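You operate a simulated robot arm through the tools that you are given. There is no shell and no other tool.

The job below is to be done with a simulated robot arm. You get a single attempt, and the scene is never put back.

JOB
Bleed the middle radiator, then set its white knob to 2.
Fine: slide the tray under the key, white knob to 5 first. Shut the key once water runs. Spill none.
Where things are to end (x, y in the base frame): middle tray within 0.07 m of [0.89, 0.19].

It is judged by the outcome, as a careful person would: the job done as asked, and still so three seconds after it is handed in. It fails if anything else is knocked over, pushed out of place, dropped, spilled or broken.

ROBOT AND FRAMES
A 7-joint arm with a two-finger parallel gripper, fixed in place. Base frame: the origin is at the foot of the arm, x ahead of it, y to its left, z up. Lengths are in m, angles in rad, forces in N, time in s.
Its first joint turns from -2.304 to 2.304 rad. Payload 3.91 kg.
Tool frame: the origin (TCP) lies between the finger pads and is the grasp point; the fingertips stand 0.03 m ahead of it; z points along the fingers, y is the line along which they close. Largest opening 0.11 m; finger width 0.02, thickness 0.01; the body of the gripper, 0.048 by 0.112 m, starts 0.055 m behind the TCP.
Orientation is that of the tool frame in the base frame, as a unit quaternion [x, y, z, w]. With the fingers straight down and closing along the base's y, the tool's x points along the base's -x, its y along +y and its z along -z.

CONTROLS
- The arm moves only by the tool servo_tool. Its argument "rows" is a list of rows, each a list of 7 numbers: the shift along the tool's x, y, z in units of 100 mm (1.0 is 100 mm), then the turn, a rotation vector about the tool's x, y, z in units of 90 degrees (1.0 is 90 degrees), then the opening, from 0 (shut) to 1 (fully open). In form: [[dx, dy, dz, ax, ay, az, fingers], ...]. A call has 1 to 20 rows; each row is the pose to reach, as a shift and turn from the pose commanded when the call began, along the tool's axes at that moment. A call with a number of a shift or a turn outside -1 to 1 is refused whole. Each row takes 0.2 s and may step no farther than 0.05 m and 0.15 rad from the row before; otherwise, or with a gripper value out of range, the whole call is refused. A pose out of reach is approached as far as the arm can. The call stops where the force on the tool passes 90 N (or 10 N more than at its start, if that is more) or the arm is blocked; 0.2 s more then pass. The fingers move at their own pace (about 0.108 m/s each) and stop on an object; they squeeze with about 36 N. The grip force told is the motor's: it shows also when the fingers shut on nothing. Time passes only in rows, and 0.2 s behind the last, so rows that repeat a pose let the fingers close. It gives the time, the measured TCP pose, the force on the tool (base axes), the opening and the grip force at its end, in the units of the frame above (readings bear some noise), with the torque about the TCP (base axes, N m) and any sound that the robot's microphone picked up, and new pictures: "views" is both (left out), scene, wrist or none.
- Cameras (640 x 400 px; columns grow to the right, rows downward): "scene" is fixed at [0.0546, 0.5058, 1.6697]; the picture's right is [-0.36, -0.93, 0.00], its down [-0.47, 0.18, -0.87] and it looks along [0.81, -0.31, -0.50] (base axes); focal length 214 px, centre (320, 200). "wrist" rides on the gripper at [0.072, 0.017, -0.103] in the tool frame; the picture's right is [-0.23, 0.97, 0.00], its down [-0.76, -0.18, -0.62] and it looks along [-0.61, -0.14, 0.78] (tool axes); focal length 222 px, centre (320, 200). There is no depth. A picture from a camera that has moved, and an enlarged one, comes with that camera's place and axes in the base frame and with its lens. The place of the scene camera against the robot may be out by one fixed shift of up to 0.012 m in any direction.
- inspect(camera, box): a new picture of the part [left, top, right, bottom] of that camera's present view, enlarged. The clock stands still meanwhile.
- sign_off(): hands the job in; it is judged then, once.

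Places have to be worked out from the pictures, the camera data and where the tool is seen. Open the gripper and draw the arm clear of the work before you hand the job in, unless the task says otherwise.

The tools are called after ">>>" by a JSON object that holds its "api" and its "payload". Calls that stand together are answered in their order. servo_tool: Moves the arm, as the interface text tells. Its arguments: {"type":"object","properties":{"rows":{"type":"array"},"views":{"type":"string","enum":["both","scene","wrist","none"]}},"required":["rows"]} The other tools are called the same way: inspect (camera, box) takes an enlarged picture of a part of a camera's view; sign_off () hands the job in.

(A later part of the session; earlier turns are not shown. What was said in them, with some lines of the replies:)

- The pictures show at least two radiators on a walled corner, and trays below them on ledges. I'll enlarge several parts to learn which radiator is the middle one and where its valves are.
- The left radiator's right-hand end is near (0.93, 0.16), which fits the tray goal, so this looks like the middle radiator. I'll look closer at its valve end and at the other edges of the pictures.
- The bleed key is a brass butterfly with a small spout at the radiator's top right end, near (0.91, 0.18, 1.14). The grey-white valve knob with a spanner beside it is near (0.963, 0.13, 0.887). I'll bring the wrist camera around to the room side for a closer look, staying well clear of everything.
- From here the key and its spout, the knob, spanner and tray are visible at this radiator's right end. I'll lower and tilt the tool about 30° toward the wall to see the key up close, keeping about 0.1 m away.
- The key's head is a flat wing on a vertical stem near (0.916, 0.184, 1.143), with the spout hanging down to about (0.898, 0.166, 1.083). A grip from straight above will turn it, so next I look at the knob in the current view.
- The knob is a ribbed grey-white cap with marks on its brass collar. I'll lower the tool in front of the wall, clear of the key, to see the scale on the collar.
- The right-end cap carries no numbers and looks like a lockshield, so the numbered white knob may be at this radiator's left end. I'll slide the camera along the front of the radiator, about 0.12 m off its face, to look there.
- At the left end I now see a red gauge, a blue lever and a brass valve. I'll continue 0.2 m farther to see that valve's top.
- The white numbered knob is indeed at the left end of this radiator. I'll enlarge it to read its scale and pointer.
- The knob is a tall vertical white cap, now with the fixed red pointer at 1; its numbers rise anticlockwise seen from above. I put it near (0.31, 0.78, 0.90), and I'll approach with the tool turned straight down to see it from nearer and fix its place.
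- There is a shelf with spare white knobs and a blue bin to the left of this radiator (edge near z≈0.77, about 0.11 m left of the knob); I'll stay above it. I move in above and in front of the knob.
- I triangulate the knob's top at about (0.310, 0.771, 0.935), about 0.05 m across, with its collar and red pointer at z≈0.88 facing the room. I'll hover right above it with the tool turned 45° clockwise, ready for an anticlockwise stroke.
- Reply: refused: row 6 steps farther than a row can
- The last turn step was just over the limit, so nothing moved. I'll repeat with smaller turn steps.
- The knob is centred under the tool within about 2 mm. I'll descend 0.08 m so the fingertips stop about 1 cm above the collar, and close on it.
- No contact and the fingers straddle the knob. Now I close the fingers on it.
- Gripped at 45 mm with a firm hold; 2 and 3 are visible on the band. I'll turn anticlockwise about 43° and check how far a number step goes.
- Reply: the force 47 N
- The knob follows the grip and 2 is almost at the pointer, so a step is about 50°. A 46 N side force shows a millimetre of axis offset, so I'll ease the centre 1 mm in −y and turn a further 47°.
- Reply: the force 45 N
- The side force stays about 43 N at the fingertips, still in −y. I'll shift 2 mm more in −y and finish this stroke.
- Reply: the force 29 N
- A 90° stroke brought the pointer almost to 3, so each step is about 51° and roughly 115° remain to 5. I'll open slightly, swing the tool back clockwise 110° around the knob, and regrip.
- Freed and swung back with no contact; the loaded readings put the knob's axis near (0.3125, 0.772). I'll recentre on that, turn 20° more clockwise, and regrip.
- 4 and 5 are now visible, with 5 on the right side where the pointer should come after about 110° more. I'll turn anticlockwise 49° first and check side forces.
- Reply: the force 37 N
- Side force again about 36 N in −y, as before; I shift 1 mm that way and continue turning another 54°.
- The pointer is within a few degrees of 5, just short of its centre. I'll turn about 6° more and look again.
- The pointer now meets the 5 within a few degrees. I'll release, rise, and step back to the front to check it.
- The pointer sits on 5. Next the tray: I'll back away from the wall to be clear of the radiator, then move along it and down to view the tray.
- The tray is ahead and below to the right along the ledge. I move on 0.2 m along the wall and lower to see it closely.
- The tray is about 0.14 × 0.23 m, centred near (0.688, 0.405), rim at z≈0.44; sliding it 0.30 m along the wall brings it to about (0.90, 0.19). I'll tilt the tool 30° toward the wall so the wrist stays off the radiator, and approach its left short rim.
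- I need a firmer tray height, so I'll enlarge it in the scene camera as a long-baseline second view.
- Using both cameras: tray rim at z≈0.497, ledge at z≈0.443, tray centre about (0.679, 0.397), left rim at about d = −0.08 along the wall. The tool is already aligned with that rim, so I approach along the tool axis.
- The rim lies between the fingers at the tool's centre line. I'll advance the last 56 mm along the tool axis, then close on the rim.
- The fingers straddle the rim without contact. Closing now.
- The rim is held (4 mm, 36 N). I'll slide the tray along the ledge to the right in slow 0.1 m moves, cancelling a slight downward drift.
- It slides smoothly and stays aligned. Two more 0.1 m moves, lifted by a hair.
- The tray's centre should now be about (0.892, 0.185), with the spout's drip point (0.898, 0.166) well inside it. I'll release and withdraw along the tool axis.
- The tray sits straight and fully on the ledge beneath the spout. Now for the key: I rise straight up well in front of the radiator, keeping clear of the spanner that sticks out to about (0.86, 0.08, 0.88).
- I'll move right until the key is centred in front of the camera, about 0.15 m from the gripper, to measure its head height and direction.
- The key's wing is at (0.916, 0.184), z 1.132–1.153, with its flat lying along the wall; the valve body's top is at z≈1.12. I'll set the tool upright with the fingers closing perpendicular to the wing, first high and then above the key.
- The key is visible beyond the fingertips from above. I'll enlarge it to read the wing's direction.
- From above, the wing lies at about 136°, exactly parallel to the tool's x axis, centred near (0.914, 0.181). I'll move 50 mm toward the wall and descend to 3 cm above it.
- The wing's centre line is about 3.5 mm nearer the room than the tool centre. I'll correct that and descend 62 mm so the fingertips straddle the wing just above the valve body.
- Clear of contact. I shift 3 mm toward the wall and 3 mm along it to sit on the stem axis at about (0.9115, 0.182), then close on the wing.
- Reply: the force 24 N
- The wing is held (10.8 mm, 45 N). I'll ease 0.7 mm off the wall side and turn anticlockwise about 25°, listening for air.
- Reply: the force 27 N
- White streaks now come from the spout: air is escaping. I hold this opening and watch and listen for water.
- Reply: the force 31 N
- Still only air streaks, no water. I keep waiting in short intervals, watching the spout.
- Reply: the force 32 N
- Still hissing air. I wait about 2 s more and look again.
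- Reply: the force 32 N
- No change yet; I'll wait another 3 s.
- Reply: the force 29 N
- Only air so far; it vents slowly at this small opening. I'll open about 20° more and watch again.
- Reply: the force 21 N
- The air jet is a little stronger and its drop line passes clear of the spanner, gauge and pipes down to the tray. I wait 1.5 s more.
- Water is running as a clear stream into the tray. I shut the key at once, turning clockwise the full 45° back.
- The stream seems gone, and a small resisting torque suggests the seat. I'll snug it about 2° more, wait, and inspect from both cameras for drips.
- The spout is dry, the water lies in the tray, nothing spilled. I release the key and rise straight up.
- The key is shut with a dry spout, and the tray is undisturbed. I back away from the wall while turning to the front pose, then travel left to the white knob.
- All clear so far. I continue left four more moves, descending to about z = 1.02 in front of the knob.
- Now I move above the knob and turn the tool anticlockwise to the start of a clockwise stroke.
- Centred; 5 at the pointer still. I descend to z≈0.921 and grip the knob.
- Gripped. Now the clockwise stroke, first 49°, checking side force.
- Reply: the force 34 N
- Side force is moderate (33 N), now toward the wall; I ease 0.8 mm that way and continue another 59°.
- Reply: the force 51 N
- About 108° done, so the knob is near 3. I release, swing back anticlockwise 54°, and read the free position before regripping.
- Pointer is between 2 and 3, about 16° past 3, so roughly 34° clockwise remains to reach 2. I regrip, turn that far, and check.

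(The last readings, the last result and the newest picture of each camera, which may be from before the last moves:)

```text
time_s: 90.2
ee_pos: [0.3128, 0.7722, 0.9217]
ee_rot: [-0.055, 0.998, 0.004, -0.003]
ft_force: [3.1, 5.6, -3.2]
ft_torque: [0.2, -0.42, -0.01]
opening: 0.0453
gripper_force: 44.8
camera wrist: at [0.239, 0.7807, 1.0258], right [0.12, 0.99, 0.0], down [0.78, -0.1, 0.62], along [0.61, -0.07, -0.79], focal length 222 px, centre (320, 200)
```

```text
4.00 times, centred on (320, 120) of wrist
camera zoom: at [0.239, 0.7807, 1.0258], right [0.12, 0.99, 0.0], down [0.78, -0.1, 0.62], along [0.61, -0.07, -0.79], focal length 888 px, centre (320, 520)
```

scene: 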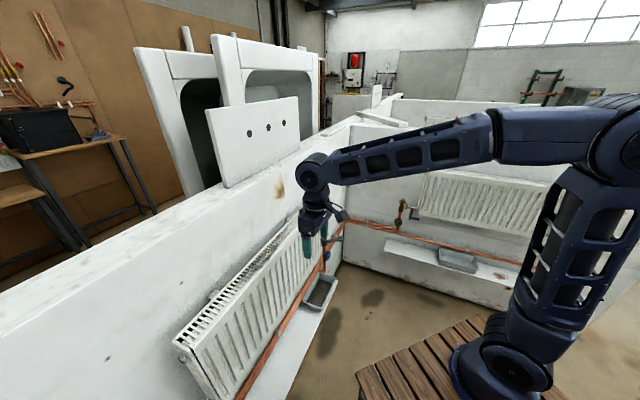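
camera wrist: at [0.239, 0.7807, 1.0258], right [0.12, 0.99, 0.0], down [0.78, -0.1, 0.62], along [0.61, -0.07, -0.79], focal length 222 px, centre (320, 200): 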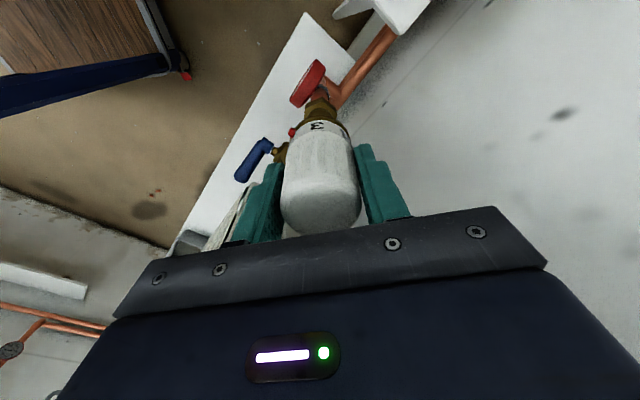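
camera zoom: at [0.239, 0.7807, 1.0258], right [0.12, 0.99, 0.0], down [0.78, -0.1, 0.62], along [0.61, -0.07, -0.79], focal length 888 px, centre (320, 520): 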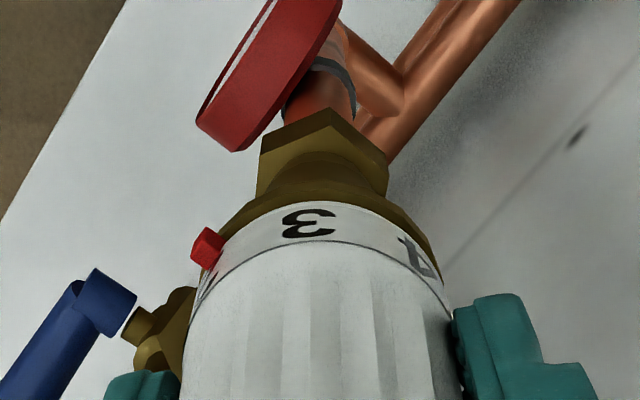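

The pointer is now at the view's edge near where 2 should be. I'll release and swing the camera to the front to read it directly.

>>> {"api": "servo_tool", "payload": {"rows": [[0, 0, 0, 0, 0, 0, 0.75], [0, 0, 0, 0, 0, 0, 0.75], [0, 0, 0, 0, 0, -0.09, 0.75], [0, 0, 0, 0, 0, -0.18, 0.75], [0, 0, 0, 0, 0, -0.27, 0.75], [0, 0, 0, 0, 0, -0.36, 0.75], [0, 0, 0, 0, 0, -0.45, 0.75], [0, 0, 0, 0, 0, -0.54, 0.75], [0, 0, 0, 0, 0, -0.6, 0.75]], "views": "wrist"}}

>>> {"api": "inspect", "payload": {"camera": "wrist", "box": [250, 70, 390, 170]}}

```text
time_s: 92.2
ee_pos: [0.3126, 0.7721, 0.9228]
ee_rot: [-0.504, 0.864, 0.004, -0.002]
ft_force: [0.5, 0.1, 0.1]
ft_torque: [0.01, 0.05, 0.0]
opening: 0.0825
gripper_force: 0.0
camera wrist: at [0.2627, 0.7172, 1.025], right [-0.74, 0.68, 0.01], down [0.53, 0.57, 0.62], along [0.42, 0.46, -0.78], focal length 222 px, centre (320, 200)
```

wrist: 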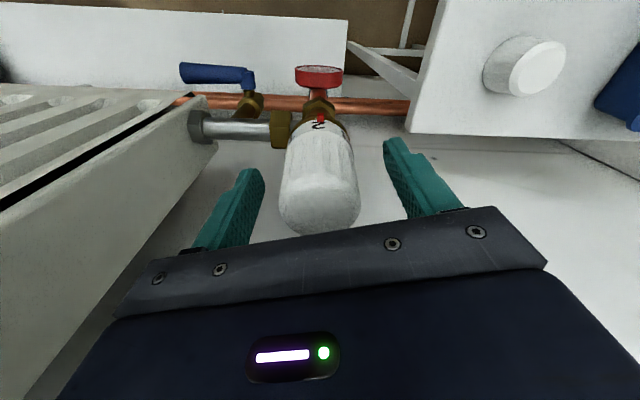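

```text
4.00 times, centred on (320, 120) of wrist
camera zoom: at [0.2627, 0.7172, 1.025], right [-0.74, 0.68, 0.01], down [0.53, 0.57, 0.62], along [0.42, 0.46, -0.78], focal length 888 px, centre (320, 520)
```

zoom: 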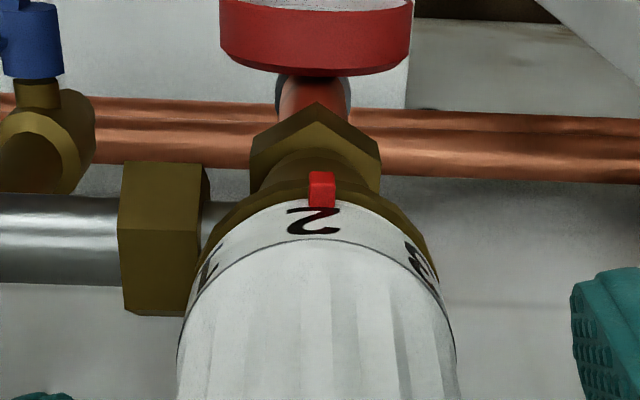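

The pointer stands on 2, within about 3°. I rise clear of the knob and back off into the room.

>>> {"api": "servo_tool", "payload": {"rows": [[0, 0, -0.3, 0, 0, 0, 0.9], [0, 0, -0.6, 0, 0, 0, 1], [0, 0, -1.0, 0, 0, 0, 1], [0.4, 0, -1.0, 0, 0, 0, 1], [0.8, 0, -1.0, 0, 0, 0, 1], [1.0, 0, -1.0, 0, 0, 0, 1]], "views": "none"}}

>>> {"api": "servo_tool", "payload": {"rows": [[0.4, 0, 0, 0, 0, 0, 1], [0.8, -0.2, 0, 0, 0, 0, 1], [1.0, -0.5, -0.3, 0, 0, 0, 1]], "views": "both"}}

>>> {"api": "inspect", "payload": {"camera": "scene", "box": [280, 180, 360, 320]}}

>>> {"api": "inspect", "payload": {"camera": "wrist", "box": [280, 40, 480, 200]}}

```text
time_s: 93.6
ee_pos: [0.2639, 0.6853, 1.0205]
ee_rot: [-0.503, 0.864, 0.004, -0.002]
ft_force: [0.2, -0.3, -0.9]
ft_torque: [0.0, 0.01, 0.02]
opening: 0.1102
gripper_force: 0.1
```

```text
time_s: 94.4
ee_pos: [0.2593, 0.5722, 1.0501]
ee_rot: [-0.503, 0.864, 0.003, -0.002]
ft_force: [-0.3, 0.8, -0.6]
ft_torque: [-0.03, 0.05, 0.01]
opening: 0.11
gripper_force: 0.1
camera wrist: at [0.2089, 0.5175, 1.154], right [-0.73, 0.68, 0.01], down [0.54, 0.57, 0.62], along [0.42, 0.46, -0.78], focal length 222 px, centre (320, 200)
```

scene: 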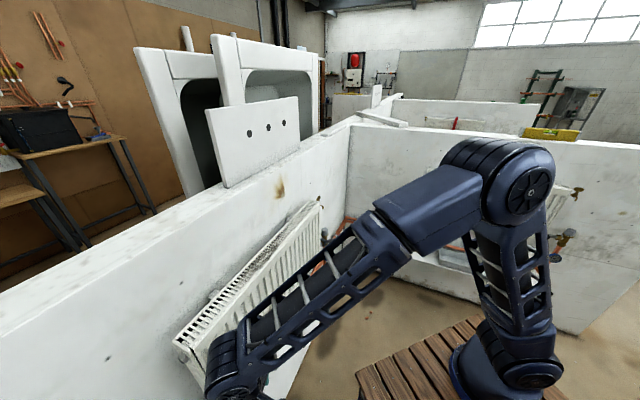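
wrist: 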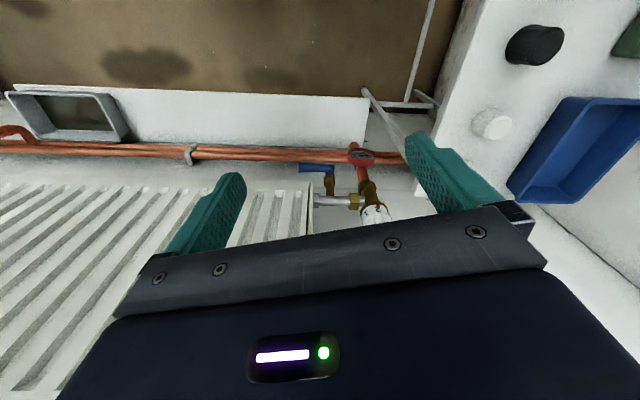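

```text
2.86 times, centred on (320, 250) of scene
camera zoom: at [0.0546, 0.5058, 1.6697], right [-0.36, -0.93, 0.0], down [-0.47, 0.18, -0.87], along [0.81, -0.31, -0.5], focal length 613 px, centre (320, 57)
```

zoom: 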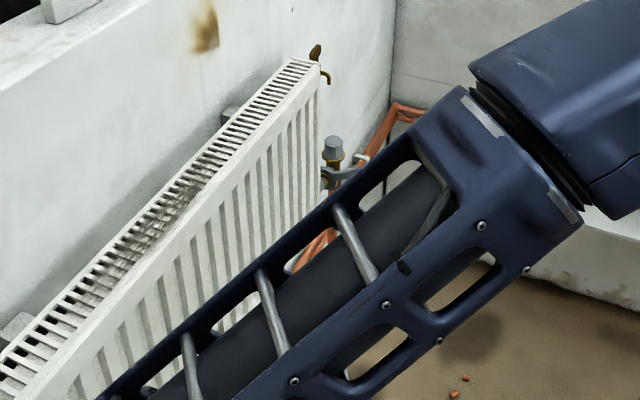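

```text
2.50 times, centred on (380, 120) of wrist
camera zoom: at [0.2089, 0.5175, 1.154], right [-0.73, 0.68, 0.01], down [0.54, 0.57, 0.62], along [0.42, 0.46, -0.78], focal length 555 px, centre (170, 400)
```

zoom: 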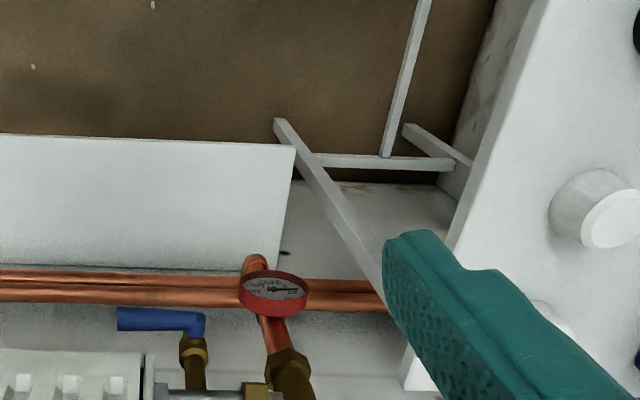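

Arm is clear; last, a check of the knob reading from here and of the tray through the wrist view.

>>> {"api": "inspect", "payload": {"camera": "wrist", "box": [340, 170, 420, 230]}}

>>> {"api": "inspect", "payload": {"camera": "wrist", "box": [0, 60, 200, 180]}}

>>> {"api": "inspect", "payload": {"camera": "scene", "box": [300, 190, 345, 225]}}

```text
6.67 times, centred on (380, 200) of wrist
camera zoom: at [0.2089, 0.5175, 1.154], right [-0.73, 0.68, 0.01], down [0.54, 0.57, 0.62], along [0.42, 0.46, -0.78], focal length 1481 px, centre (-80, 200)
```

zoom: 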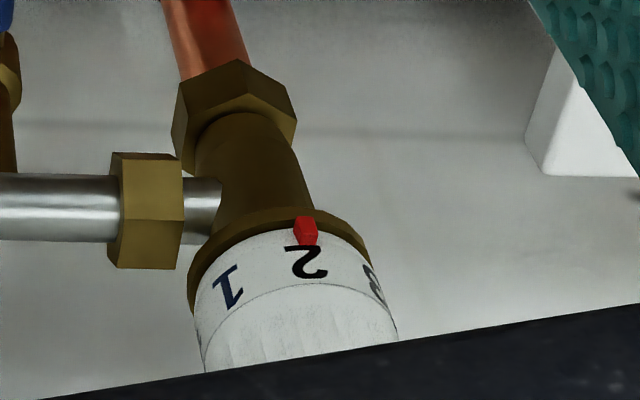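

```text
3.20 times, centred on (100, 120) of wrist
camera zoom: at [0.2089, 0.5175, 1.154], right [-0.73, 0.68, 0.01], down [0.54, 0.57, 0.62], along [0.42, 0.46, -0.78], focal length 711 px, centre (1024, 456)
```

zoom: 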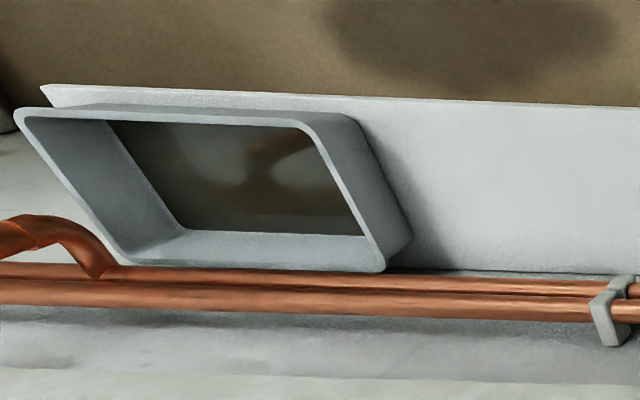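

```text
11.43 times, centred on (322, 208) of scene
camera zoom: at [0.0546, 0.5058, 1.6697], right [-0.36, -0.93, 0.0], down [-0.47, 0.18, -0.87], along [0.81, -0.31, -0.5], focal length 2451 px, centre (291, 114)
```

zoom: 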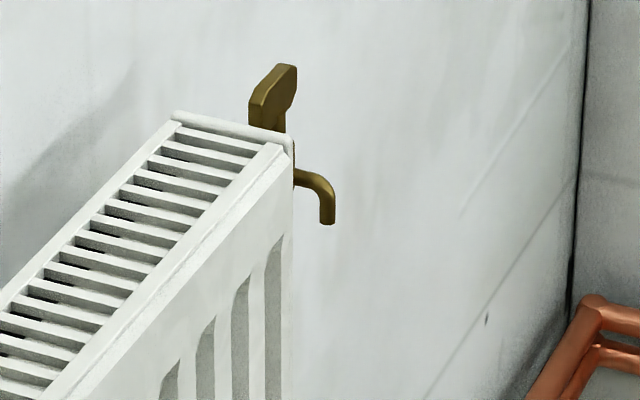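

The knob reads 2, the key is shut with a dry spout, and the water sits in the tray under it with no spill. The gripper is open and clear, so I hand in.

>>> {"api": "sign_off", "payload": {}}

```text
The job is handed in.
```

The middle radiator is bled and its white knob is set to 2. I've handed the job in; I don't have the judgement yet.

- **Knob:** I turned it from 1 to 5 before bleeding, and afterwards down to 2. The pointer sits within about 3° of the 2.
- **Tray:** It is centred at about (0.89, 0.185), under the spout and well within the 0.07 m you allowed.
- **Key:** I opened it about 45°. Air came out first, and I shut it when I saw water running. The spout was still dry in the last pictures.
- **Spills:** All the water I could see is in the tray, and the last pictures showed nothing knocked over or moved out of place.

The arm is clear of the work with the gripper open.
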